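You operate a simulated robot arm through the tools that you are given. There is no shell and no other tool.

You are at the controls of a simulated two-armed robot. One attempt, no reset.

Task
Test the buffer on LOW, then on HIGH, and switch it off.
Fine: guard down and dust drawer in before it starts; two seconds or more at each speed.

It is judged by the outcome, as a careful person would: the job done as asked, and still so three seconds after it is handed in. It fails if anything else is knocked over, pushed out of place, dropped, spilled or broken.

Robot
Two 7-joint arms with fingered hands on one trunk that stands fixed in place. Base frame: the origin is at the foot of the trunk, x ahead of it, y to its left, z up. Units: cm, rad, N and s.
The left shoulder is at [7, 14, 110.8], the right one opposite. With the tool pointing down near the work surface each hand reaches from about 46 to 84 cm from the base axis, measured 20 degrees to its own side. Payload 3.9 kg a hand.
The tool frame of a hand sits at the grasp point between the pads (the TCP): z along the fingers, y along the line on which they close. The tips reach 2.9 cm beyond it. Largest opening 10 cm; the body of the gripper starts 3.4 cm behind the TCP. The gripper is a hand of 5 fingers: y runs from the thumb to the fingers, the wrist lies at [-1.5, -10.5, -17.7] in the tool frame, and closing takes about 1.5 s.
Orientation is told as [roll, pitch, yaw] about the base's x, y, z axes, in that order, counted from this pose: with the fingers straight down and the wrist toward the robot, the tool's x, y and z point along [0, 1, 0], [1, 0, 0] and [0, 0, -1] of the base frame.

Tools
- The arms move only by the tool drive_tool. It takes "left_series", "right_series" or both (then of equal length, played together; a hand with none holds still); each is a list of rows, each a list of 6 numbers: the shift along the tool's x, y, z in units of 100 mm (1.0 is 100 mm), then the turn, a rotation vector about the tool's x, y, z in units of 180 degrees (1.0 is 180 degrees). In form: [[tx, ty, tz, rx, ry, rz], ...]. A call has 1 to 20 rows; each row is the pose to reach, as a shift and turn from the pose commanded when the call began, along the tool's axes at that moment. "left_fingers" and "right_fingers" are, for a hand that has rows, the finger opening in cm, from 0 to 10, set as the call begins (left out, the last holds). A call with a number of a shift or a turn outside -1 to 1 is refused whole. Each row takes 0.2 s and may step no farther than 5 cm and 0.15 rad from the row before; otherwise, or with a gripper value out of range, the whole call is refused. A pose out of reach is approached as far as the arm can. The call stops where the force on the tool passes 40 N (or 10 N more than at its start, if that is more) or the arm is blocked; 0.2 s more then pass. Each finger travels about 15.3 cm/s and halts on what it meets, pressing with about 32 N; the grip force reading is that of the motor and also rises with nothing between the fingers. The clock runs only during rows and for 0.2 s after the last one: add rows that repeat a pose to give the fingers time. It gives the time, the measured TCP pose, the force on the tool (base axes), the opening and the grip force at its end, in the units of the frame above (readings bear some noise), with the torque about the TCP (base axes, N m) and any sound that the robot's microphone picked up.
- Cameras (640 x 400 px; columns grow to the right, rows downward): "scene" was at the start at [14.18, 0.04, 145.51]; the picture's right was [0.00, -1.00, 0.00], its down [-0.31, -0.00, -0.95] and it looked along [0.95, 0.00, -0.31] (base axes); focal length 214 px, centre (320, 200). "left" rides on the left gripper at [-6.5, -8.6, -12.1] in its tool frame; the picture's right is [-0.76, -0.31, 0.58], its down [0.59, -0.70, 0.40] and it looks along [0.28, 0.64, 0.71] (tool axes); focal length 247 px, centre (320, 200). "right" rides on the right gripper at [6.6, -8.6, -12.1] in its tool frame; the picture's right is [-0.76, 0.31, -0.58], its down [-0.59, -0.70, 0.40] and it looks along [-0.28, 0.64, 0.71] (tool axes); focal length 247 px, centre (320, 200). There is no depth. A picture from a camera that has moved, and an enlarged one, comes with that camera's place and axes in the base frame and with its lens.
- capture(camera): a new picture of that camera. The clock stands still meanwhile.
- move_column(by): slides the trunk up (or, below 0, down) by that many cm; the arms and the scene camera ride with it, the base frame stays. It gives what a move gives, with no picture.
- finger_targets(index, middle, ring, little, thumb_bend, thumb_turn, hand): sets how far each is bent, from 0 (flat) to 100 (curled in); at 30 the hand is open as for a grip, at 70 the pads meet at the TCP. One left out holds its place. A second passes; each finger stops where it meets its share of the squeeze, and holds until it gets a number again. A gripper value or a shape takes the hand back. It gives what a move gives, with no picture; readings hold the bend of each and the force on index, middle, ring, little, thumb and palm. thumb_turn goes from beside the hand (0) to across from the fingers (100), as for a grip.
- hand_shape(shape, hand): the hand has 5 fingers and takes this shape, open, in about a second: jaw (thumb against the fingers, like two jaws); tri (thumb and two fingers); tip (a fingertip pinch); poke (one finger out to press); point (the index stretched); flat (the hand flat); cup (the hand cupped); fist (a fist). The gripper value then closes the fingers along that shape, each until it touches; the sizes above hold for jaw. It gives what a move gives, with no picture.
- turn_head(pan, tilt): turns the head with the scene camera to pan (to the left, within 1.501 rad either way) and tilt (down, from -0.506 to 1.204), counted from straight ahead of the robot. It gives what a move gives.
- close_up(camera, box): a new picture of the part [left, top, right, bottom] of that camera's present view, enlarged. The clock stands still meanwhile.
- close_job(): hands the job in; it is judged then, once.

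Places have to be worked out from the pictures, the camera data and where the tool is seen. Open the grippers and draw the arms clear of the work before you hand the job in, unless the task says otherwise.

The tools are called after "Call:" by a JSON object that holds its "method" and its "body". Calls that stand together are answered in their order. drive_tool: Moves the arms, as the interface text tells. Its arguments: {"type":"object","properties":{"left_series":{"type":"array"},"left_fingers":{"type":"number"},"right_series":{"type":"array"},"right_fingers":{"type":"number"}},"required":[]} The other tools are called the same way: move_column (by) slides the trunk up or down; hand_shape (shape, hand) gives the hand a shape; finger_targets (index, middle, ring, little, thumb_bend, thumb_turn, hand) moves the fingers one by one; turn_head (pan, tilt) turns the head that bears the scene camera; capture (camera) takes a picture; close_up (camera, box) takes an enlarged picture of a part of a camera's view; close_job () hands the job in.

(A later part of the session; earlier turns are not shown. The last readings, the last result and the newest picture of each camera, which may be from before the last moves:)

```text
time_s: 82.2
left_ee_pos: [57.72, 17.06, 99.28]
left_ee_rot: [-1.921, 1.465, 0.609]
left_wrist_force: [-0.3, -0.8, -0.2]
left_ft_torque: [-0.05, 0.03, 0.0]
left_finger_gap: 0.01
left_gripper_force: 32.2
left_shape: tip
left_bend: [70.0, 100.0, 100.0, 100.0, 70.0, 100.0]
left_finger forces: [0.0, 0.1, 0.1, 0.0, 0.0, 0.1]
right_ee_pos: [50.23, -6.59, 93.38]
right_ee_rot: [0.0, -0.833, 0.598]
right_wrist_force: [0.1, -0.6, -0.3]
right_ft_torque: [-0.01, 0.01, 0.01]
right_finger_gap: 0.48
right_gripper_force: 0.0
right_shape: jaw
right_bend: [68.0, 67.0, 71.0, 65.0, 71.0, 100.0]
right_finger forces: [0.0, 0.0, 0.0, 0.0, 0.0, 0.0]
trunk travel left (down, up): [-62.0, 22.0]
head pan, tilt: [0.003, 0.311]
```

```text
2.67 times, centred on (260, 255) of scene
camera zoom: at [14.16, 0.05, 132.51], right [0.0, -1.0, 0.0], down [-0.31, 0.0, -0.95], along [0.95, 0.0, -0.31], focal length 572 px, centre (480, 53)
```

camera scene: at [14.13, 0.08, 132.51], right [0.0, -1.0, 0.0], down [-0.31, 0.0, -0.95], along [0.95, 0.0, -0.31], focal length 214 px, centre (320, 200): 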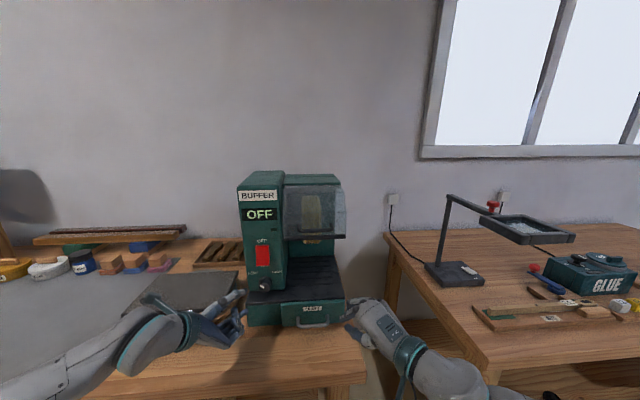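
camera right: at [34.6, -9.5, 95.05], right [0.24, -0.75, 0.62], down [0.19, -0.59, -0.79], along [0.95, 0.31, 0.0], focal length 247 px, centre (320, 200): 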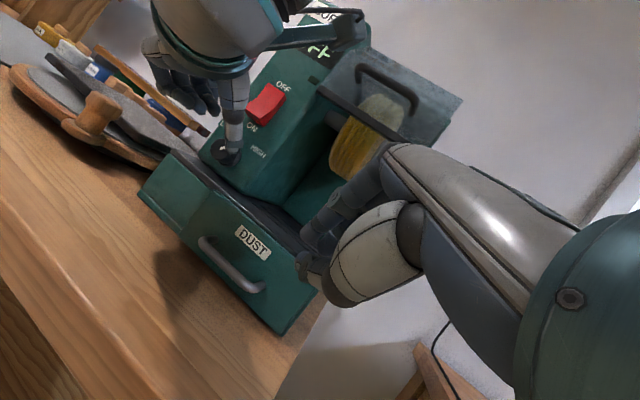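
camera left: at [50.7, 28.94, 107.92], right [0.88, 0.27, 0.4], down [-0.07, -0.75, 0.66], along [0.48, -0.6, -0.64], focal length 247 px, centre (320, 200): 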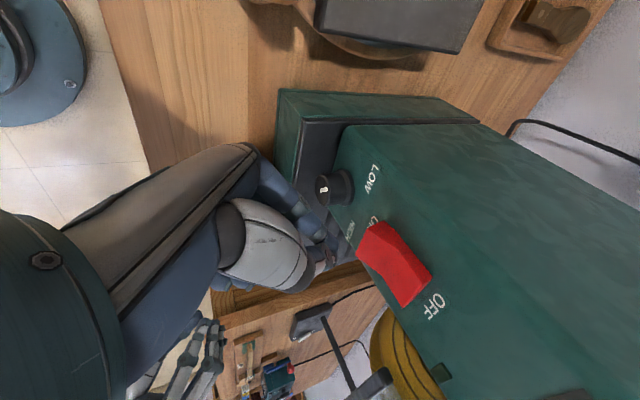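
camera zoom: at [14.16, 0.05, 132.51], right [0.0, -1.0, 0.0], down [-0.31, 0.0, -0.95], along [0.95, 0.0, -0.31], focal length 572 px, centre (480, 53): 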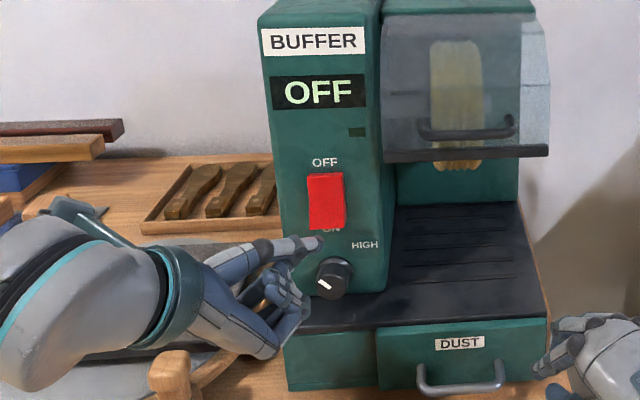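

Scene and right views put the fingertips at ≈[59.3, 15, 99.5], about 3.5 cm in front of the rocker's ON end. I move in 3 cm and slightly down.

Call:
{"method": "drive_tool", "body": {"left_series": [[-0.041, 0.03, 0.06, 0, 0, 0], [-0.083, 0.05, 0.122, 0, 0, 0], [-0.125, 0.06, 0.183, 0, 0, 0], [-0.166, 0.067, 0.244, 0, 0, 0]]}}

Call:
{"method": "close_up", "body": {"camera": "right", "box": [180, 60, 280, 140]}}

Call:
{"method": "close_up", "body": {"camera": "scene", "box": [210, 190, 330, 290]}}

```text
time_s: 83.2
left_ee_pos: [60.65, 17.06, 98.67]
left_ee_rot: [-1.913, 1.466, 0.617]
left_wrist_force: [-0.3, -0.4, -1.2]
left_ft_torque: [0.04, 0.02, -0.04]
left_finger_gap: 0.02
left_gripper_force: 31.8
left_shape: tip
left_bend: [70.0, 100.0, 100.0, 100.0, 70.0, 100.0]
left_finger forces: [0.0, 0.0, 0.0, 0.0, 0.1, 0.1]
right_ee_pos: [50.2, -6.54, 93.35]
right_ee_rot: [0.002, -0.835, 0.599]
right_wrist_force: [-0.8, -0.1, -0.7]
right_ft_torque: [0.03, -0.02, -0.04]
right_finger_gap: 0.51
right_gripper_force: 0.0
right_shape: jaw
right_bend: [68.0, 67.0, 71.0, 65.0, 71.0, 100.0]
right_finger forces: [0.0, 0.0, 0.0, 0.0, 0.1, 0.1]
trunk travel left (down, up): [-62.0, 22.0]
head pan, tilt: [0.003, 0.311]
```

```text
5.00 times, centred on (230, 100) of right
camera zoom: at [34.47, -9.38, 95.05], right [0.24, -0.75, 0.61], down [0.19, -0.59, -0.79], along [0.95, 0.31, 0.0], focal length 1235 px, centre (770, 700)
```

zoom: 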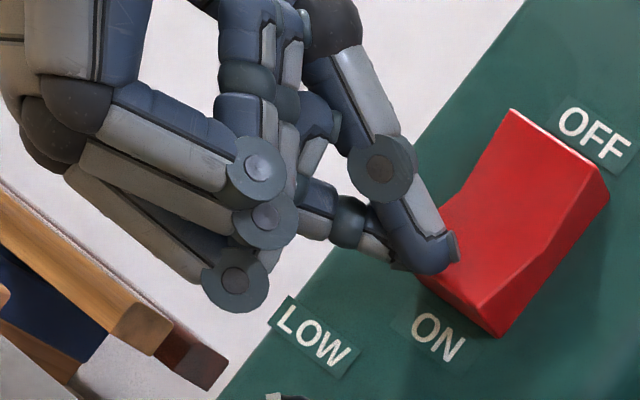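

```text
4.00 times, centred on (270, 240) of scene
camera zoom: at [14.19, 0.03, 132.5], right [0.0, -1.0, 0.0], down [-0.31, 0.0, -0.95], along [0.95, 0.0, -0.31], focal length 858 px, centre (520, 40)
```

zoom: 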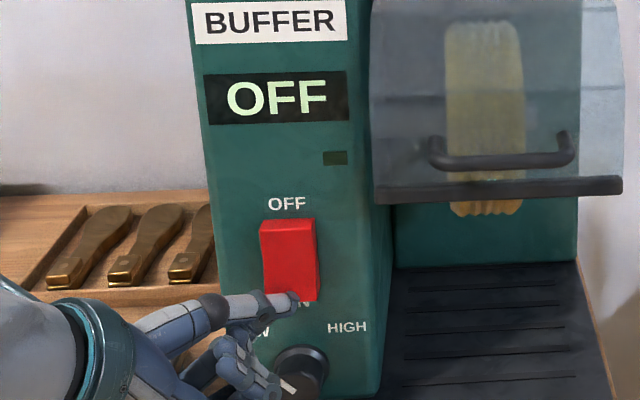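

The tip is just in front of the rocker's lower end; I raise 0.7 cm to press squarely on it, then push in slowly.

Call:
{"method": "drive_tool", "body": {"left_series": [[-0.007, -0.07, 0.003, 0, 0, 0], [-0.024, -0.067, 0.028, 0, 0, 0], [-0.041, -0.065, 0.052, 0, 0, 0], [-0.058, -0.062, 0.077, 0, 0, 0], [-0.075, -0.059, 0.101, 0, 0, 0], [-0.092, -0.057, 0.126, 0, 0, 0], [-0.109, -0.054, 0.15, 0, 0, 0]]}}

Call:
{"method": "close_up", "body": {"camera": "right", "box": [180, 60, 280, 140]}}

Call:
{"method": "close_up", "body": {"camera": "scene", "box": [210, 190, 330, 290]}}

```text
time_s: 84.5
left_ee_pos: [61.61, 16.97, 98.84]
left_ee_rot: [-1.79, 1.481, 0.738]
left_wrist_force: [-20.4, 2.9, -9.9]
left_ft_torque: [0.13, 0.28, -0.1]
left_finger_gap: 0.0
left_gripper_force: 32.4
left_shape: tip
left_bend: [71.0, 100.0, 100.0, 100.0, 70.0, 100.0]
left_finger forces: [0.0, 0.0, 0.0, 0.1, 0.1, 0.0]
right_ee_pos: [50.21, -6.43, 93.52]
right_ee_rot: [-0.003, -0.837, 0.6]
right_wrist_force: [-0.5, 0.6, -0.3]
right_ft_torque: [0.02, 0.02, 0.0]
right_finger_gap: 0.51
right_gripper_force: 0.0
right_shape: jaw
right_bend: [68.0, 67.0, 71.0, 65.0, 71.0, 100.0]
right_finger forces: [0.1, 0.0, 0.0, 0.0, 0.0, 0.1]
trunk travel left (down, up): [-62.0, 22.0]
head pan, tilt: [0.003, 0.311]
stopped in row 6 (left hand): the force on the tool passed its limit at 43 N (the readings are from after the stop); the commanded pose is now the measured one
```

```text
5.00 times, centred on (230, 100) of right
camera zoom: at [34.29, -9.3, 95.15], right [0.24, -0.75, 0.62], down [0.19, -0.59, -0.79], along [0.95, 0.31, 0.0], focal length 1235 px, centre (770, 700)
```

zoom: 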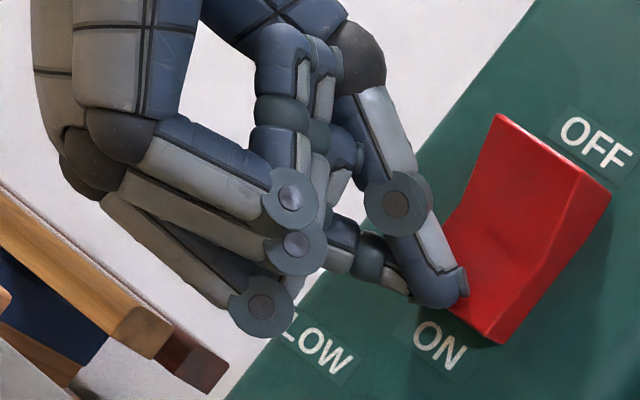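

```text
4.00 times, centred on (270, 240) of scene
camera zoom: at [13.93, 0.15, 132.55], right [0.0, -1.0, 0.0], down [-0.3, 0.0, -0.95], along [0.95, 0.0, -0.3], focal length 858 px, centre (520, 40)
```

zoom: 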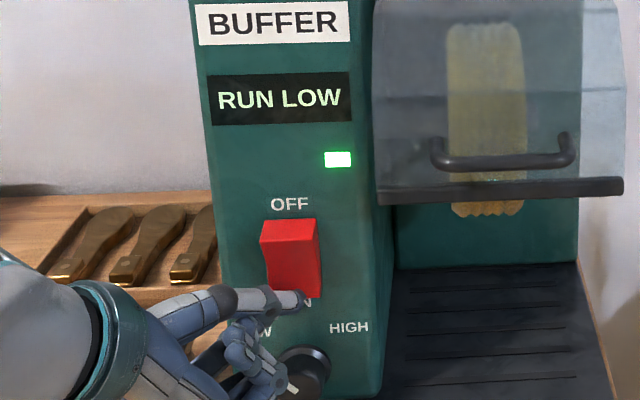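

The display reads RUN LOW with the lamp lit. I back off, open the pinch and return to the pre-grasp point by the knob while it runs at LOW for well over 2 s.

Call:
{"method": "drive_tool", "body": {"left_series": [[0.08, -0.015, -0.18, 0, 0, 0], [0.187, -0.036, -0.428, 0, 0, 0], [0.12, -0.034, -0.54, 0, 0, 0], [0.066, -0.032, -0.657, 0, 0, 0], [0.09, 0.2, -0.665, 0, 0, 0], [0.11, 0.45, -0.675, 0, 0, 0], [0.137, 0.679, -0.686, 0, 0, 0], [0.137, 0.679, -0.686, 0, 0, 0]], "left_fingers": 5.2}}

Call:
{"method": "close_up", "body": {"camera": "right", "box": [140, 50, 300, 170]}}

Call:
{"method": "close_up", "body": {"camera": "scene", "box": [180, 180, 340, 330]}}

Call:
{"method": "close_up", "body": {"camera": "left", "box": [220, 160, 460, 340]}}

```text
time_s: 86.3
left_ee_pos: [55.98, 20.4, 91.81]
left_ee_rot: [-1.848, 1.474, 0.682]
left_wrist_force: [-0.1, 0.2, -0.5]
left_ft_torque: [0.0, -0.02, 0.01]
left_finger_gap: 5.17
left_gripper_force: 0.1
left_shape: tip
left_bend: [45.0, 98.0, 99.0, 99.0, 33.0, 100.0]
left_finger forces: [0.0, 0.0, 0.1, 0.0, 0.1, 0.1]
right_ee_pos: [50.23, -6.54, 93.41]
right_ee_rot: [-0.001, -0.836, 0.599]
right_wrist_force: [-0.2, -0.7, 0.2]
right_ft_torque: [-0.02, -0.02, -0.02]
right_finger_gap: 0.49
right_gripper_force: 0.1
right_shape: jaw
right_bend: [68.0, 67.0, 71.0, 65.0, 71.0, 100.0]
right_finger forces: [0.0, 0.0, 0.0, 0.1, 0.0, 0.0]
trunk travel left (down, up): [-62.0, 22.0]
head pan, tilt: [0.003, 0.311]
```

```text
3.33 times, centred on (220, 110) of right
camera zoom: at [34.44, -9.38, 95.06], right [0.24, -0.75, 0.61], down [0.19, -0.59, -0.79], along [0.95, 0.31, 0.0], focal length 823 px, centre (653, 500)
```

zoom: 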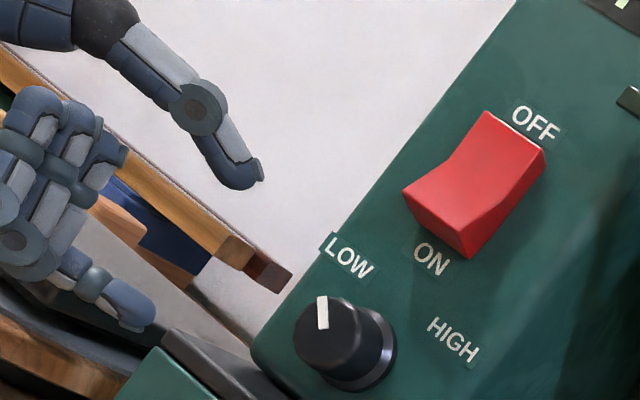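

```text
2.67 times, centred on (260, 255) of scene
camera zoom: at [14.16, 0.03, 132.51], right [0.0, -1.0, 0.0], down [-0.31, 0.0, -0.95], along [0.95, 0.0, -0.31], focal length 572 px, centre (480, 53)
```

zoom: 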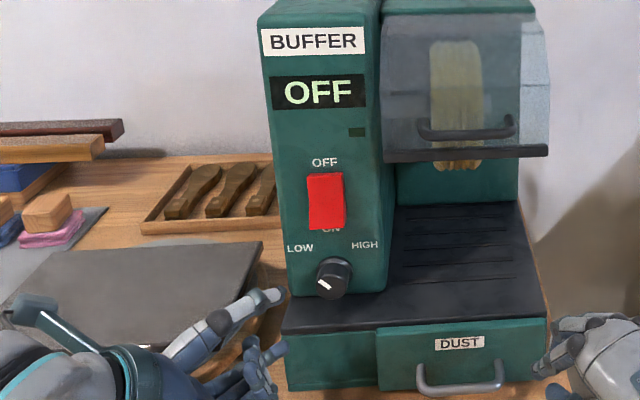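

```text
2.22 times, centred on (340, 250) of left
camera zoom: at [49.15, 32.17, 100.67], right [0.88, 0.27, 0.39], down [-0.06, -0.75, 0.66], along [0.47, -0.6, -0.65], focal length 549 px, centre (276, 89)
```

zoom: 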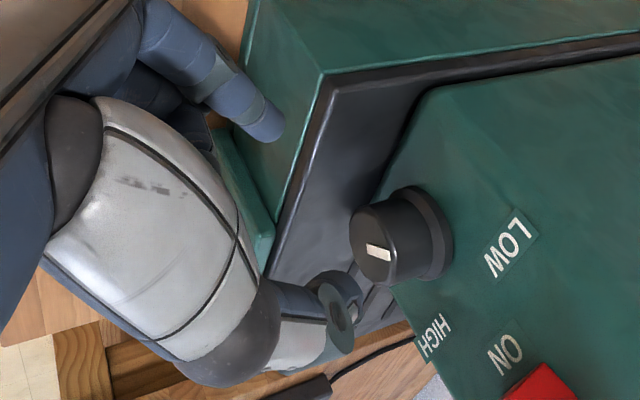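

The rocker sprang back to OFF when released — it was not pushed past its latch because one fingertip slid below its edge. I rotate the hand back to the thumb-right posture so both fingertips press side by side on the rocker.

Call:
{"method": "drive_tool", "body": {"left_series": [[0.03, -0.1, 0.0, -0.0247, 0.0039, 0.0357], [0.06, -0.2, 0.03, -0.0494, 0.0078, 0.0714], [0.09, -0.3, 0.06, -0.0741, 0.0117, 0.1071], [0.12, -0.4, 0.09, -0.0988, 0.0156, 0.1428], [0.15, -0.5, 0.12, -0.1235, 0.0195, 0.1785], [0.18, -0.6, 0.15, -0.1482, 0.0234, 0.2142], [0.21, -0.7, 0.18, -0.1729, 0.0273, 0.2499], [0.24, -0.8, 0.22, -0.1976, 0.0312, 0.2856], [0.27, -0.87, 0.26, -0.2223, 0.0351, 0.3213], [0.3, -0.92, 0.3, -0.247, 0.039, 0.357], [0.33, -0.975, 0.336, -0.2717, 0.0429, 0.3927], [0.33, -0.975, 0.336, -0.2964, 0.0468, 0.4284]], "left_fingers": 0}}

Call:
{"method": "close_up", "body": {"camera": "right", "box": [140, 50, 300, 170]}}

Call:
{"method": "capture", "body": {"camera": "left"}}

Call:
{"method": "capture", "body": {"camera": "scene"}}

```text
time_s: 89.0
left_ee_pos: [56.19, 15.08, 101.61]
left_ee_rot: [-0.939, -0.135, 1.474]
left_wrist_force: [0.1, -0.3, 0.0]
left_ft_torque: [0.0, 0.05, 0.0]
left_finger_gap: 0.01
left_gripper_force: 31.7
left_shape: tip
left_bend: [70.0, 100.0, 100.0, 100.0, 70.0, 100.0]
left_finger forces: [0.1, 0.0, 0.0, 0.0, 0.1, 0.0]
right_ee_pos: [50.13, -6.54, 93.22]
right_ee_rot: [0.002, -0.836, 0.596]
right_wrist_force: [-0.6, -0.1, 1.3]
right_ft_torque: [-0.05, -0.01, -0.01]
right_finger_gap: 0.53
right_gripper_force: 0.0
right_shape: jaw
right_bend: [68.0, 67.0, 71.0, 65.0, 71.0, 100.0]
right_finger forces: [0.0, 0.0, 0.1, 0.0, 0.1, 0.1]
trunk travel left (down, up): [-62.0, 22.0]
head pan, tilt: [0.003, 0.311]
```

```text
3.33 times, centred on (220, 110) of right
camera zoom: at [34.46, -9.42, 95.05], right [0.24, -0.75, 0.61], down [0.19, -0.58, -0.79], along [0.95, 0.31, 0.0], focal length 823 px, centre (653, 500)
```

zoom: 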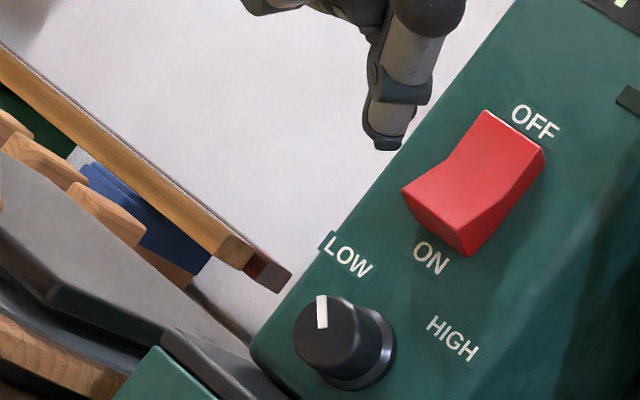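

```text
taken
camera left: at [49.28, 5.54, 112.66], right [0.88, -0.43, 0.23], down [-0.08, -0.6, -0.8], along [0.48, 0.68, -0.56], focal length 247 px, centre (320, 200)
```

left: 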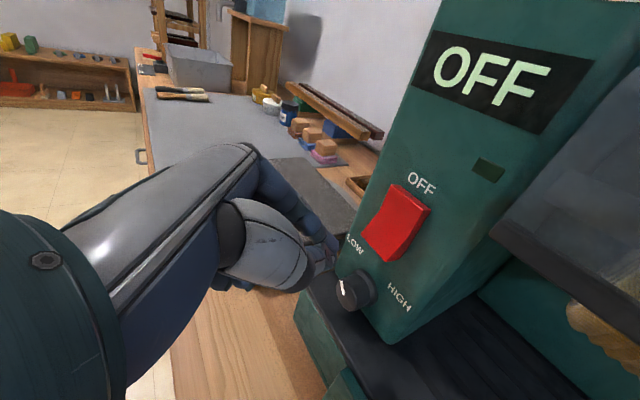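

```text
taken
camera scene: at [14.19, -0.02, 132.51], right [0.0, -1.0, 0.0], down [-0.31, 0.0, -0.95], along [0.95, 0.0, -0.31], focal length 214 px, centre (320, 200)
```

scene: 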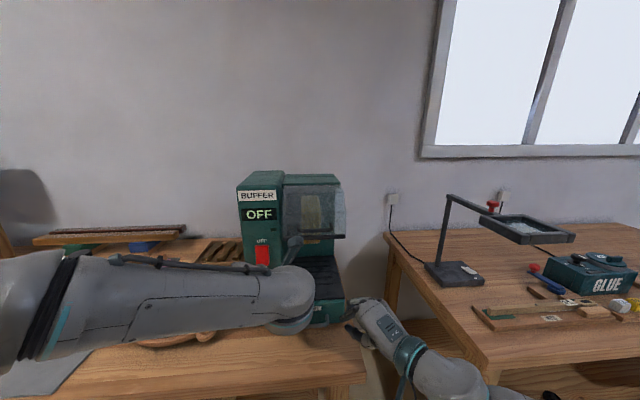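

Still OFF. The two fingertips now point at the rocker's ON end together. I approach 3.5 cm and check the height.

Call:
{"method": "drive_tool", "body": {"left_series": [[-0.04, 0.006, 0.075, 0, 0, 0], [-0.085, 0.013, 0.15, 0, 0, 0], [-0.13, 0.02, 0.228, 0, 0, 0], [-0.174, 0.027, 0.304, 0, 0, 0]]}}

Call:
{"method": "close_up", "body": {"camera": "right", "box": [180, 60, 280, 140]}}

Call:
{"method": "close_up", "body": {"camera": "left", "box": [260, 160, 460, 310]}}

```text
time_s: 90.0
left_ee_pos: [59.68, 14.96, 101.01]
left_ee_rot: [-0.937, -0.134, 1.475]
left_wrist_force: [0.0, 0.2, -0.8]
left_ft_torque: [0.0, -0.02, -0.01]
left_finger_gap: 0.0
left_gripper_force: 32.2
left_shape: tip
left_bend: [70.0, 100.0, 100.0, 100.0, 70.0, 100.0]
left_finger forces: [0.0, 0.0, 0.0, 0.0, 0.0, 0.0]
right_ee_pos: [50.25, -6.5, 93.36]
right_ee_rot: [0.002, -0.834, 0.598]
right_wrist_force: [0.0, 0.0, -0.3]
right_ft_torque: [0.03, 0.0, 0.01]
right_finger_gap: 0.54
right_gripper_force: 0.0
right_shape: jaw
right_bend: [68.0, 67.0, 71.0, 65.0, 71.0, 100.0]
right_finger forces: [0.0, 0.0, 0.0, 0.0, 0.1, 0.0]
trunk travel left (down, up): [-62.0, 22.0]
head pan, tilt: [0.003, 0.311]
```

```text
5.00 times, centred on (230, 100) of right
camera zoom: at [34.48, -9.37, 95.05], right [0.24, -0.75, 0.61], down [0.19, -0.59, -0.79], along [0.95, 0.31, 0.0], focal length 1235 px, centre (770, 700)
```

zoom: 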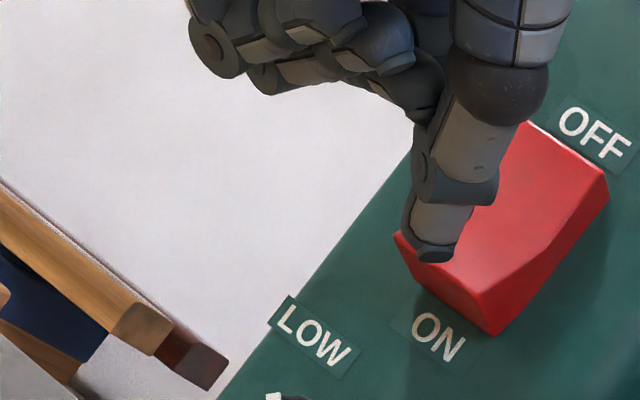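

```text
2.67 times, centred on (360, 235) of left
camera zoom: at [52.75, 5.58, 112.31], right [0.88, -0.43, 0.23], down [-0.08, -0.6, -0.8], along [0.47, 0.68, -0.56], focal length 659 px, centre (213, 107)
```

zoom: 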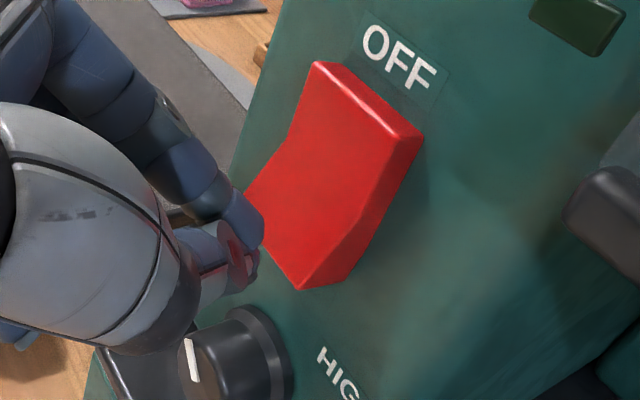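

Fingertips are right at the rocker's lower end. I push in along +x slowly, up to 2.4 cm.

Call:
{"method": "drive_tool", "body": {"left_series": [[-0.01, 0.03, 0.025, 0, 0, 0], [-0.03, 0.033, 0.049, 0, 0, 0], [-0.047, 0.035, 0.074, 0, 0, 0], [-0.064, 0.038, 0.098, 0, 0, 0], [-0.081, 0.04, 0.123, 0, 0, 0], [-0.098, 0.043, 0.147, 0, 0, 0], [-0.115, 0.046, 0.172, 0, 0, 0], [-0.132, 0.048, 0.197, 0, 0, 0]]}}

Call:
{"method": "close_up", "body": {"camera": "right", "box": [180, 60, 280, 140]}}

Call:
{"method": "capture", "body": {"camera": "left"}}

```text
time_s: 91.8
left_ee_pos: [61.74, 15.21, 101.11]
left_ee_rot: [-0.937, -0.134, 1.475]
left_wrist_force: [-12.8, -2.0, -1.3]
left_ft_torque: [-0.04, 0.26, 0.03]
left_finger_gap: 0.02
left_gripper_force: 31.5
left_shape: tip
left_bend: [73.0, 100.0, 100.0, 100.0, 69.0, 100.0]
left_finger forces: [0.0, 0.1, 0.0, 0.1, 15.6, 0.1]
right_ee_pos: [50.15, -6.62, 93.5]
right_ee_rot: [0.0, -0.838, 0.598]
right_wrist_force: [-0.4, 0.0, 0.4]
right_ft_torque: [0.0, 0.02, -0.03]
right_finger_gap: 0.51
right_gripper_force: 0.0
right_shape: jaw
right_bend: [68.0, 67.0, 71.0, 65.0, 71.0, 100.0]
right_finger forces: [0.0, 0.0, 0.0, 0.0, 0.1, 0.1]
trunk travel left (down, up): [-62.0, 22.0]
head pan, tilt: [0.003, 0.311]
```

```text
5.00 times, centred on (230, 100) of right
camera zoom: at [34.27, -9.41, 95.13], right [0.24, -0.75, 0.61], down [0.19, -0.59, -0.79], along [0.95, 0.31, 0.0], focal length 1235 px, centre (770, 700)
```

zoom: 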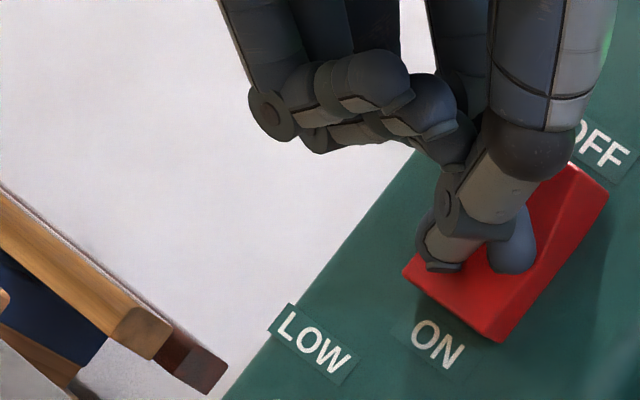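

```text
taken
camera left: at [54.89, 5.79, 112.36], right [0.88, -0.43, 0.23], down [-0.08, -0.6, -0.8], along [0.47, 0.68, -0.56], focal length 247 px, centre (320, 200)
```

left: 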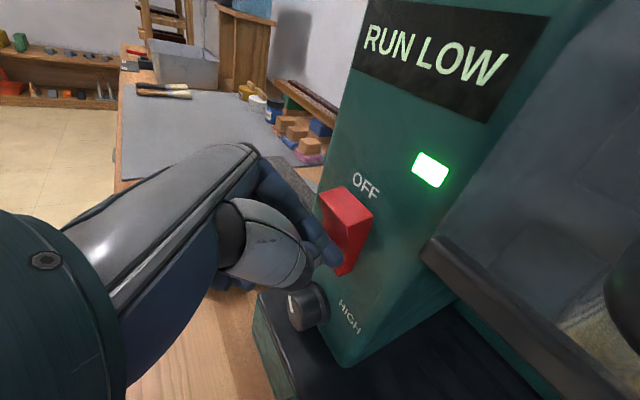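

It shows RUN LOW and the rocker has tilted. I push a little further to make sure it latches, then back off and check.

Call:
{"method": "drive_tool", "body": {"left_series": [[-0.012, 0.002, 0.016, 0, 0, 0], [-0.023, 0.004, 0.033, 0, 0, 0], [-0.034, 0.005, 0.049, 0, 0, 0], [-0.045, 0.007, 0.066, 0, 0, 0], [-0.057, 0.009, 0.082, 0, 0, 0]]}}

Call:
{"method": "close_up", "body": {"camera": "right", "box": [180, 60, 280, 140]}}

Call:
{"method": "close_up", "body": {"camera": "left", "box": [260, 140, 460, 340]}}

```text
time_s: 92.8
left_ee_pos: [62.15, 14.65, 101.22]
left_ee_rot: [-0.935, -0.134, 1.471]
left_wrist_force: [-31.3, -8.3, 1.0]
left_ft_torque: [-0.18, 0.55, 0.18]
left_finger_gap: 0.01
left_gripper_force: 31.9
left_shape: tip
left_bend: [74.0, 100.0, 100.0, 100.0, 72.0, 100.0]
left_finger forces: [0.1, 0.1, 0.0, 0.0, 34.4, 0.0]
right_ee_pos: [49.63, -6.8, 93.6]
right_ee_rot: [-0.003, -0.842, 0.601]
right_wrist_force: [-0.6, 0.7, -0.3]
right_ft_torque: [0.0, 0.01, -0.04]
right_finger_gap: 0.51
right_gripper_force: 0.1
right_shape: jaw
right_bend: [68.0, 67.0, 71.0, 65.0, 71.0, 100.0]
right_finger forces: [0.1, 0.1, 0.1, 0.0, 0.1, 0.1]
trunk travel left (down, up): [-62.0, 22.0]
head pan, tilt: [0.003, 0.311]
stopped in row 5 (left hand): the force on the tool passed its limit at 41 N (the readings are from after the stop); the commanded pose is now the measured one
```

```text
5.00 times, centred on (230, 100) of right
camera zoom: at [33.95, -9.54, 95.25], right [0.24, -0.75, 0.61], down [0.19, -0.58, -0.79], along [0.95, 0.31, 0.0], focal length 1235 px, centre (770, 700)
```

zoom: 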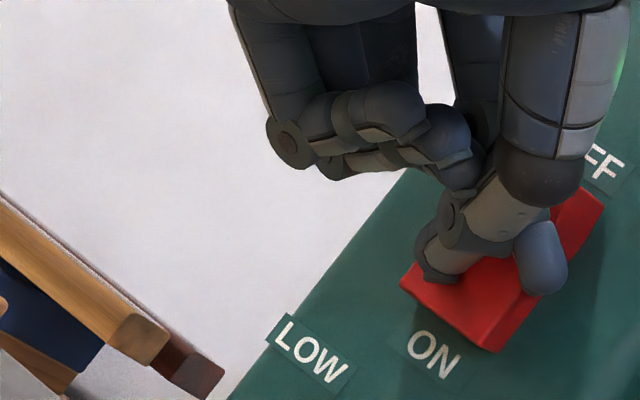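

```text
2.00 times, centred on (360, 240) of left
camera zoom: at [55.2, 5.39, 112.39], right [0.88, -0.43, 0.23], down [-0.09, -0.6, -0.8], along [0.48, 0.68, -0.56], focal length 494 px, centre (240, 120)
```

zoom: 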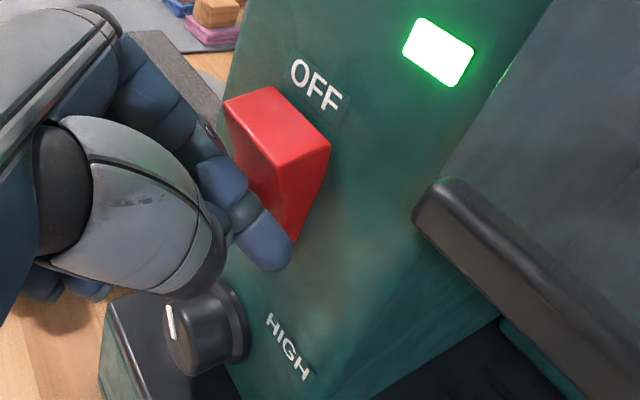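

The rocker is now clearly tipped to ON. I back off straight and check whether it holds.

Call:
{"method": "drive_tool", "body": {"left_series": [[0.03, -0.004, -0.041, 0, 0, 0], [0.085, -0.013, -0.123, 0, 0, 0], [0.142, -0.022, -0.205, 0, 0, 0], [0.227, -0.036, -0.328, 0, 0, 0]]}}

Call:
{"method": "capture", "body": {"camera": "left"}}

Call:
{"method": "close_up", "body": {"camera": "right", "box": [140, 50, 300, 170]}}

```text
time_s: 93.8
left_ee_pos: [58.77, 15.1, 101.04]
left_ee_rot: [-0.936, -0.131, 1.474]
left_wrist_force: [0.2, 0.0, -0.1]
left_ft_torque: [-0.01, 0.02, 0.02]
left_finger_gap: 0.02
left_gripper_force: 32.0
left_shape: tip
left_bend: [74.0, 100.0, 100.0, 100.0, 72.0, 100.0]
left_finger forces: [0.0, 0.1, 0.0, 0.1, 0.1, 0.0]
right_ee_pos: [50.21, -6.46, 93.48]
right_ee_rot: [-0.001, -0.834, 0.599]
right_wrist_force: [0.1, -1.4, 0.0]
right_ft_torque: [-0.02, 0.01, -0.03]
right_finger_gap: 0.51
right_gripper_force: 0.1
right_shape: jaw
right_bend: [68.0, 67.0, 71.0, 65.0, 71.0, 100.0]
right_finger forces: [0.1, 0.0, 0.0, 0.0, 0.0, 0.0]
trunk travel left (down, up): [-62.0, 22.0]
head pan, tilt: [0.003, 0.311]
```

```text
taken
camera left: at [51.96, 5.74, 112.27], right [0.88, -0.43, 0.22], down [-0.09, -0.6, -0.8], along [0.47, 0.68, -0.56], focal length 247 px, centre (320, 200)
```

left: 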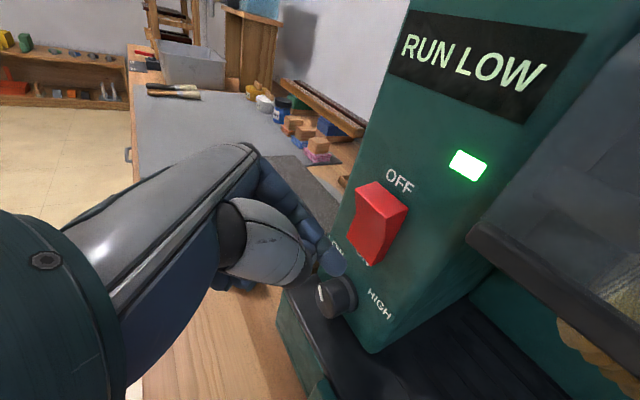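

```text
3.33 times, centred on (220, 110) of right
camera zoom: at [34.44, -9.35, 95.06], right [0.24, -0.75, 0.61], down [0.19, -0.59, -0.79], along [0.95, 0.31, 0.0], focal length 823 px, centre (653, 500)
```

zoom: 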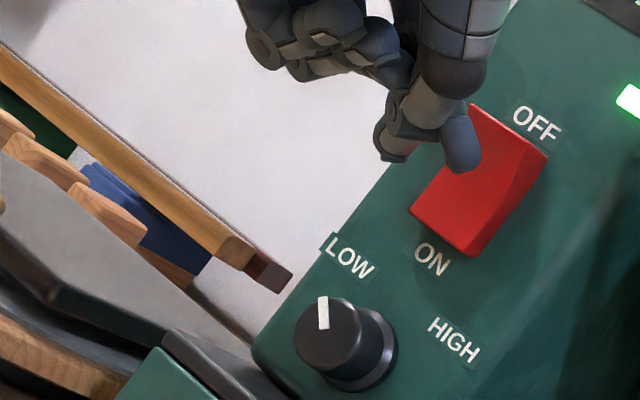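

Latched: RUN LOW holds with the hand clear, and it is running. I back off, reopen the pinch and rotate the hand to the start posture for turning the knob to HIGH.

Call:
{"method": "drive_tool", "body": {"left_series": [[0.06, 0.02, -0.15, 0.0247, -0.0039, -0.0357], [0.12, 0.05, -0.25, 0.0494, -0.0078, -0.0714], [0.18, 0.1, -0.28, 0.0741, -0.0117, -0.1071], [0.24, 0.15, -0.28, 0.0988, -0.0156, -0.1428], [0.3, 0.2, -0.27, 0.1235, -0.0195, -0.1785], [0.36, 0.25, -0.26, 0.1482, -0.0234, -0.2142], [0.42, 0.3, -0.25, 0.1729, -0.0273, -0.2499], [0.47, 0.35, -0.24, 0.1976, -0.0312, -0.2856], [0.52, 0.38, -0.22, 0.2223, -0.0351, -0.3213], [0.55, 0.41, -0.2, 0.247, -0.039, -0.357], [0.566, 0.427, -0.18, 0.2717, -0.0429, -0.3927], [0.566, 0.427, -0.18, 0.2964, -0.0468, -0.4284]], "left_fingers": 5.2}}

Call:
{"method": "close_up", "body": {"camera": "scene", "box": [180, 180, 340, 330]}}

Call:
{"method": "close_up", "body": {"camera": "left", "box": [220, 100, 460, 340]}}

```text
time_s: 96.5
left_ee_pos: [54.33, 20.41, 98.03]
left_ee_rot: [-1.86, 1.476, 0.669]
left_wrist_force: [-0.5, 0.2, 0.6]
left_ft_torque: [-0.02, -0.04, 0.02]
left_finger_gap: 5.19
left_gripper_force: 0.0
left_shape: tip
left_bend: [45.0, 98.0, 99.0, 99.0, 33.0, 100.0]
left_finger forces: [0.0, 0.0, 0.0, 0.1, 0.0, 0.0]
right_ee_pos: [50.25, -6.46, 93.28]
right_ee_rot: [-0.001, -0.834, 0.599]
right_wrist_force: [0.5, -0.1, -0.2]
right_ft_torque: [-0.01, 0.0, 0.0]
right_finger_gap: 0.49
right_gripper_force: 0.0
right_shape: jaw
right_bend: [68.0, 67.0, 71.0, 65.0, 71.0, 100.0]
right_finger forces: [0.1, 0.0, 0.0, 0.1, 0.0, 0.0]
trunk travel left (down, up): [-62.0, 22.0]
head pan, tilt: [0.003, 0.311]
```

```text
2.67 times, centred on (260, 255) of scene
camera zoom: at [14.18, 0.09, 132.51], right [0.0, -1.0, 0.0], down [-0.31, 0.0, -0.95], along [0.95, 0.0, -0.31], focal length 572 px, centre (480, 53)
```

zoom: 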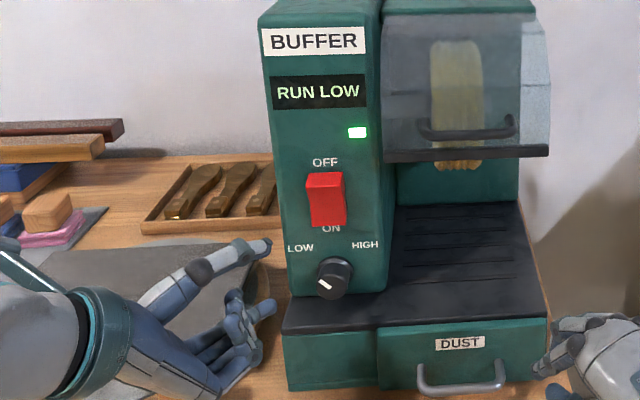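

```text
1.67 times, centred on (340, 220) of left
camera zoom: at [47.63, 32.26, 106.95], right [0.88, 0.27, 0.39], down [-0.06, -0.75, 0.66], along [0.47, -0.61, -0.65], focal length 412 px, centre (287, 167)
```

zoom: 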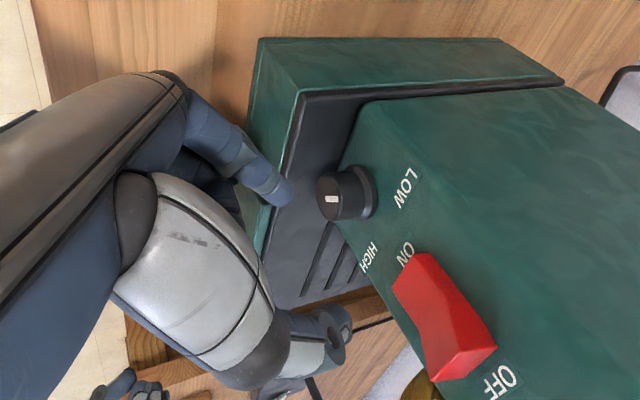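

Running at LOW for over 3 s already. I choose a less vertical pinch (~55° rolled) for better clearance, and move to a standby in line with the knob.

Call:
{"method": "drive_tool", "body": {"left_series": [[0.006, 0.06, 0.03, -0.0247, 0.0039, 0.0357], [0.012, 0.12, 0.07, -0.0494, 0.0078, 0.0714], [0.018, 0.18, 0.11, -0.0741, 0.0117, 0.1071], [0.024, 0.24, 0.15, -0.0988, 0.0156, 0.1428], [0.0287, 0.304, 0.188, -0.1235, 0.0195, 0.1785], [0.0287, 0.304, 0.188, -0.1235, 0.0195, 0.1785]], "left_fingers": 4.6}}

Call:
{"method": "close_up", "body": {"camera": "scene", "box": [180, 180, 340, 330]}}

Call:
{"method": "close_up", "body": {"camera": "left", "box": [220, 160, 460, 340]}}

Call:
{"method": "close_up", "body": {"camera": "right", "box": [120, 40, 360, 220]}}

```text
time_s: 97.8
left_ee_pos: [56.1, 19.31, 94.99]
left_ee_rot: [-1.035, 0.821, 1.456]
left_wrist_force: [-0.6, 0.0, -1.1]
left_ft_torque: [0.0, -0.03, -0.02]
left_finger_gap: 4.71
left_gripper_force: 0.2
left_shape: tip
left_bend: [46.0, 98.0, 99.0, 99.0, 39.0, 100.0]
left_finger forces: [0.0, 0.0, 0.0, 0.1, 0.0, 0.1]
right_ee_pos: [50.19, -6.69, 93.43]
right_ee_rot: [0.0, -0.834, 0.6]
right_wrist_force: [0.9, 0.0, 0.7]
right_ft_torque: [0.02, 0.0, 0.01]
right_finger_gap: 0.5
right_gripper_force: 0.2
right_shape: jaw
right_bend: [68.0, 67.0, 71.0, 65.0, 71.0, 100.0]
right_finger forces: [0.0, 0.0, 0.0, 0.1, 0.0, 0.1]
trunk travel left (down, up): [-62.0, 22.0]
head pan, tilt: [0.003, 0.311]
```

```text
2.67 times, centred on (260, 255) of scene
camera zoom: at [14.17, 0.1, 132.51], right [0.0, -1.0, 0.0], down [-0.31, 0.0, -0.95], along [0.95, 0.0, -0.31], focal length 572 px, centre (480, 53)
```

zoom: 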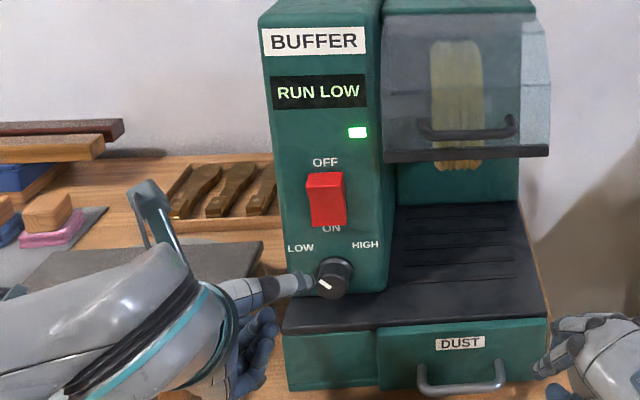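

```text
2.22 times, centred on (340, 250) of left
camera zoom: at [49.32, 22.97, 109.42], right [0.88, -0.05, 0.47], down [-0.07, -1.0, 0.03], along [0.46, -0.06, -0.88], focal length 549 px, centre (276, 89)
```

zoom: 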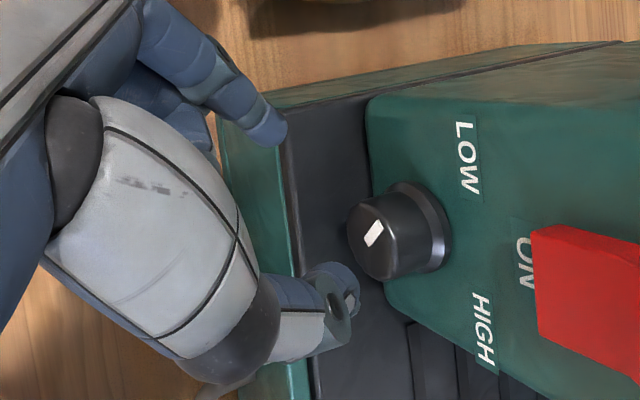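

```text
2.22 times, centred on (240, 130) of right
camera zoom: at [34.45, -9.34, 95.06], right [0.24, -0.75, 0.61], down [0.19, -0.59, -0.79], along [0.95, 0.31, 0.0], focal length 549 px, centre (498, 356)
```

zoom: 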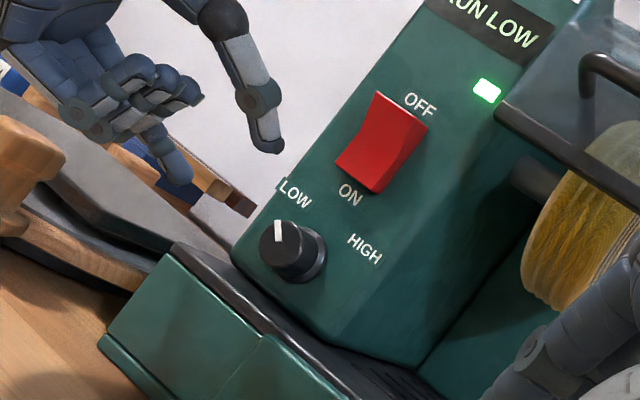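

Aligned. I advance along the tool axis onto the knob and close the pinch.

Call:
{"method": "drive_tool", "body": {"left_series": [[0, 0, 0.15, 0, 0, 0], [0, 0, 0.3, 0, 0, 0], [0, 0, 0.45, 0, 0, 0], [0, 0, 0.55, 0, 0, 0], [0, 0, 0.63, 0, 0, 0]]}}

Call:
{"method": "drive_tool", "body": {"left_series": [[0, 0, 0, 0, 0, 0], [0, 0, 0, 0, 0, 0], [0, 0, 0, 0, 0, 0], [0, 0, 0, 0, 0, 0]], "left_fingers": 1.8}}

Call:
{"method": "close_up", "body": {"camera": "left", "box": [220, 160, 460, 340]}}

Call:
{"method": "close_up", "body": {"camera": "right", "box": [120, 40, 360, 220]}}

```text
time_s: 99.0
left_ee_pos: [61.17, 16.13, 92.95]
left_ee_rot: [-1.036, 0.824, 1.454]
left_wrist_force: [-0.2, -0.1, -0.2]
left_ft_torque: [0.0, -0.02, -0.03]
left_finger_gap: 4.65
left_gripper_force: 0.1
left_shape: tip
left_bend: [46.0, 98.0, 99.0, 99.0, 39.0, 100.0]
left_finger forces: [0.0, 0.1, 0.0, 0.1, 0.1, 0.0]
right_ee_pos: [50.22, -6.65, 93.42]
right_ee_rot: [0.002, -0.834, 0.598]
right_wrist_force: [-1.0, -0.2, -0.1]
right_ft_torque: [0.02, -0.02, 0.0]
right_finger_gap: 0.49
right_gripper_force: 0.1
right_shape: jaw
right_bend: [68.0, 67.0, 71.0, 65.0, 71.0, 100.0]
right_finger forces: [0.0, 0.1, 0.1, 0.0, 0.1, 0.0]
trunk travel left (down, up): [-62.0, 22.0]
head pan, tilt: [0.003, 0.311]
```

```text
time_s: 100.0
left_ee_pos: [61.04, 16.03, 92.88]
left_ee_rot: [-1.035, 0.825, 1.454]
left_wrist_force: [-2.3, -2.3, -1.8]
left_ft_torque: [0.08, 0.17, 0.08]
left_finger_gap: 2.29
left_gripper_force: 32.3
left_shape: tip
left_bend: [57.0, 100.0, 100.0, 100.0, 52.0, 100.0]
left_finger forces: [28.8, 0.0, 0.0, 0.0, 28.3, 0.1]
right_ee_pos: [50.24, -6.62, 93.31]
right_ee_rot: [0.0, -0.835, 0.597]
right_wrist_force: [1.3, 0.4, 0.0]
right_ft_torque: [-0.01, 0.01, 0.04]
right_finger_gap: 0.5
right_gripper_force: 0.1
right_shape: jaw
right_bend: [68.0, 67.0, 71.0, 65.0, 71.0, 100.0]
right_finger forces: [0.0, 0.0, 0.0, 0.0, 0.1, 0.0]
trunk travel left (down, up): [-62.0, 22.0]
head pan, tilt: [0.003, 0.311]
```

```text
2.22 times, centred on (340, 250) of left
camera zoom: at [54.37, 19.83, 107.23], right [0.88, -0.05, 0.47], down [-0.07, -1.0, 0.03], along [0.46, -0.06, -0.88], focal length 549 px, centre (276, 89)
```

zoom: 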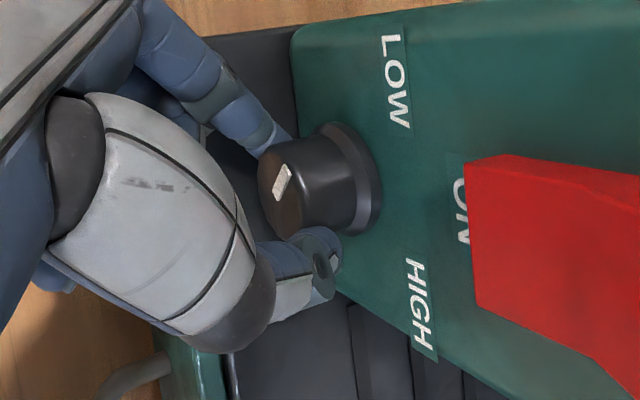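

```text
2.22 times, centred on (240, 130) of right
camera zoom: at [34.47, -9.4, 95.05], right [0.24, -0.75, 0.61], down [0.19, -0.59, -0.79], along [0.95, 0.31, 0.0], focal length 549 px, centre (498, 356)
```

zoom: 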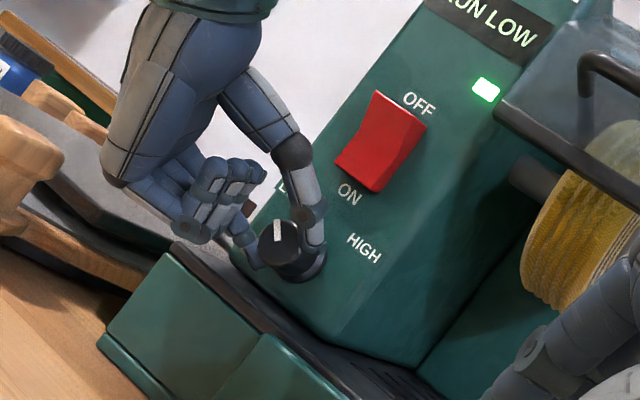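

Firm grip. I rotate clockwise toward HIGH, first ~48°.

Call:
{"method": "drive_tool", "body": {"left_series": [[0.0004, -0.0125, 0.0016, -0.0253, 0.004, 0.0365], [0.0022, -0.0249, 0.0042, -0.0506, 0.008, 0.073], [0.0054, -0.0365, 0.0077, -0.0759, 0.012, 0.1095], [0.01, -0.0475, 0.0121, -0.1012, 0.016, 0.146], [0.0159, -0.0575, 0.0173, -0.1265, 0.02, 0.1825], [0.0228, -0.0663, 0.023, -0.1518, 0.024, 0.219]]}}

Call:
{"method": "capture", "body": {"camera": "left"}}

Call:
{"method": "close_up", "body": {"camera": "right", "box": [120, 40, 360, 220]}}

```text
time_s: 101.5
left_ee_pos: [61.1, 15.47, 93.14]
left_ee_rot: [-0.946, -0.015, 1.476]
left_wrist_force: [-8.4, -4.9, -2.4]
left_ft_torque: [-0.06, 0.19, 0.17]
left_finger_gap: 2.39
left_gripper_force: 31.8
left_shape: tip
left_bend: [57.0, 100.0, 100.0, 100.0, 52.0, 100.0]
left_finger forces: [29.4, 0.0, 0.0, 0.0, 32.4, 0.0]
right_ee_pos: [50.15, -6.64, 93.39]
right_ee_rot: [0.002, -0.835, 0.597]
right_wrist_force: [-0.7, -0.4, 0.1]
right_ft_torque: [-0.05, 0.02, -0.01]
right_finger_gap: 0.49
right_gripper_force: 0.1
right_shape: jaw
right_bend: [68.0, 67.0, 71.0, 65.0, 71.0, 100.0]
right_finger forces: [0.0, 0.0, 0.0, 0.1, 0.0, 0.0]
trunk travel left (down, up): [-62.0, 22.0]
head pan, tilt: [0.003, 0.311]
```

```text
taken
camera left: at [54.26, 7.31, 105.44], right [0.88, -0.4, 0.27], down [-0.09, -0.69, -0.72], along [0.47, 0.61, -0.64], focal length 247 px, centre (320, 200)
```

left: 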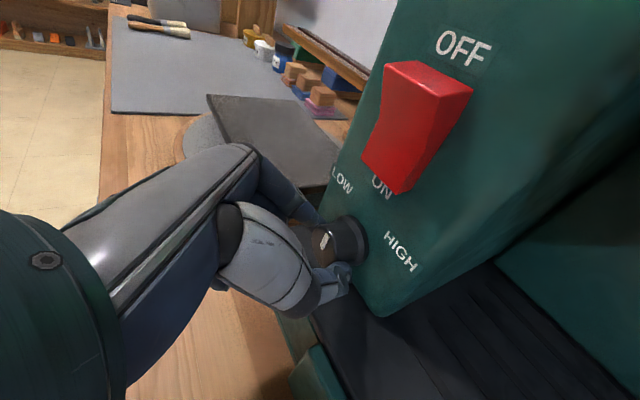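

```text
2.22 times, centred on (240, 130) of right
camera zoom: at [34.39, -9.45, 95.07], right [0.24, -0.75, 0.61], down [0.19, -0.58, -0.79], along [0.95, 0.31, 0.0], focal length 549 px, centre (498, 356)
```

zoom: 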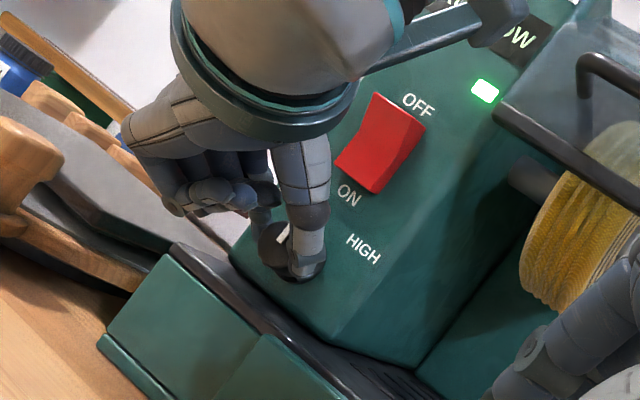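

The knob follows. I continue the turn by the remaining ~40°.

Call:
{"method": "drive_tool", "body": {"left_series": [[0.0004, -0.0125, 0.0016, -0.0253, 0.004, 0.0365], [0.0022, -0.0249, 0.0042, -0.0506, 0.008, 0.073], [0.0054, -0.0365, 0.0077, -0.0759, 0.012, 0.1095], [0.01, -0.0475, 0.0121, -0.1012, 0.016, 0.146], [0.0159, -0.0575, 0.0173, -0.1265, 0.02, 0.1825]]}}

Call:
{"method": "capture", "body": {"camera": "left"}}

Call:
{"method": "close_up", "body": {"camera": "right", "box": [120, 20, 360, 200]}}

Call:
{"method": "close_up", "body": {"camera": "scene", "box": [220, 170, 360, 290]}}

```text
time_s: 102.7
left_ee_pos: [61.04, 14.83, 92.95]
left_ee_rot: [-0.867, -0.712, 1.434]
left_wrist_force: [-9.6, -5.0, -3.8]
left_ft_torque: [-0.05, 0.09, 0.13]
left_finger_gap: 2.41
left_gripper_force: 32.2
left_shape: tip
left_bend: [57.0, 100.0, 100.0, 100.0, 52.0, 100.0]
left_finger forces: [28.7, 0.1, 0.1, 0.1, 33.7, 0.0]
right_ee_pos: [50.1, -6.61, 93.39]
right_ee_rot: [0.0, -0.836, 0.599]
right_wrist_force: [0.3, 0.3, -0.3]
right_ft_torque: [0.04, -0.01, -0.03]
right_finger_gap: 0.48
right_gripper_force: 0.1
right_shape: jaw
right_bend: [68.0, 67.0, 71.0, 65.0, 71.0, 100.0]
right_finger forces: [0.1, 0.1, 0.1, 0.0, 0.0, 0.0]
trunk travel left (down, up): [-62.0, 22.0]
head pan, tilt: [0.003, 0.311]
```

```text
taken
camera left: at [54.07, 0.83, 97.09], right [0.87, -0.49, -0.05], down [-0.09, -0.06, -0.99], along [0.48, 0.87, -0.09], focal length 247 px, centre (320, 200)
```

left: 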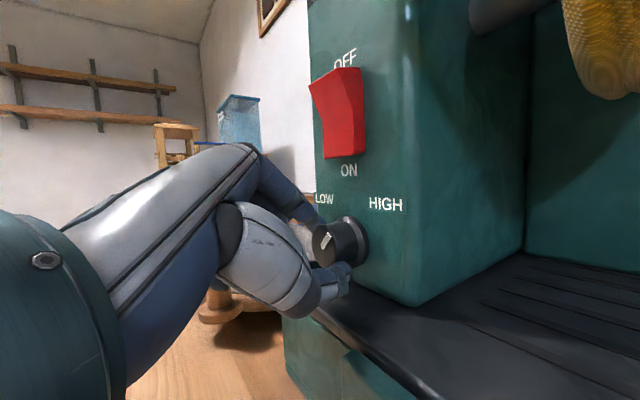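

```text
2.22 times, centred on (240, 110) of right
camera zoom: at [34.37, -9.44, 95.08], right [0.24, -0.75, 0.61], down [0.19, -0.58, -0.79], along [0.95, 0.31, 0.0], focal length 549 px, centre (498, 400)
```

zoom: 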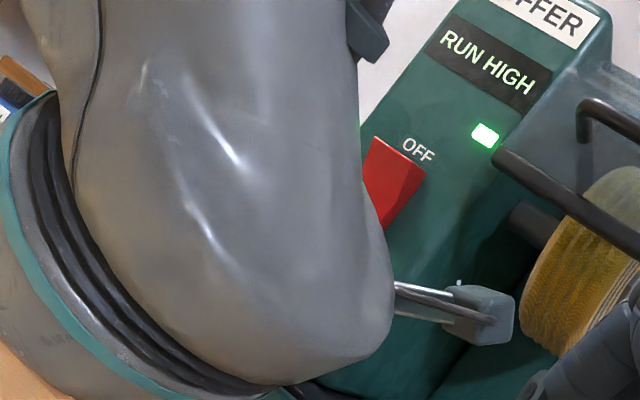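

```text
3.33 times, centred on (290, 230) of scene
camera zoom: at [14.05, -0.05, 132.52], right [0.0, -1.0, 0.0], down [-0.3, 0.0, -0.95], along [0.95, 0.0, -0.3], focal length 715 px, centre (420, 100)
```

zoom: 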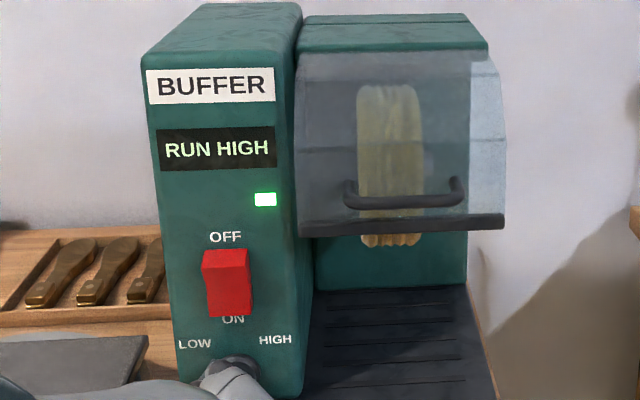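

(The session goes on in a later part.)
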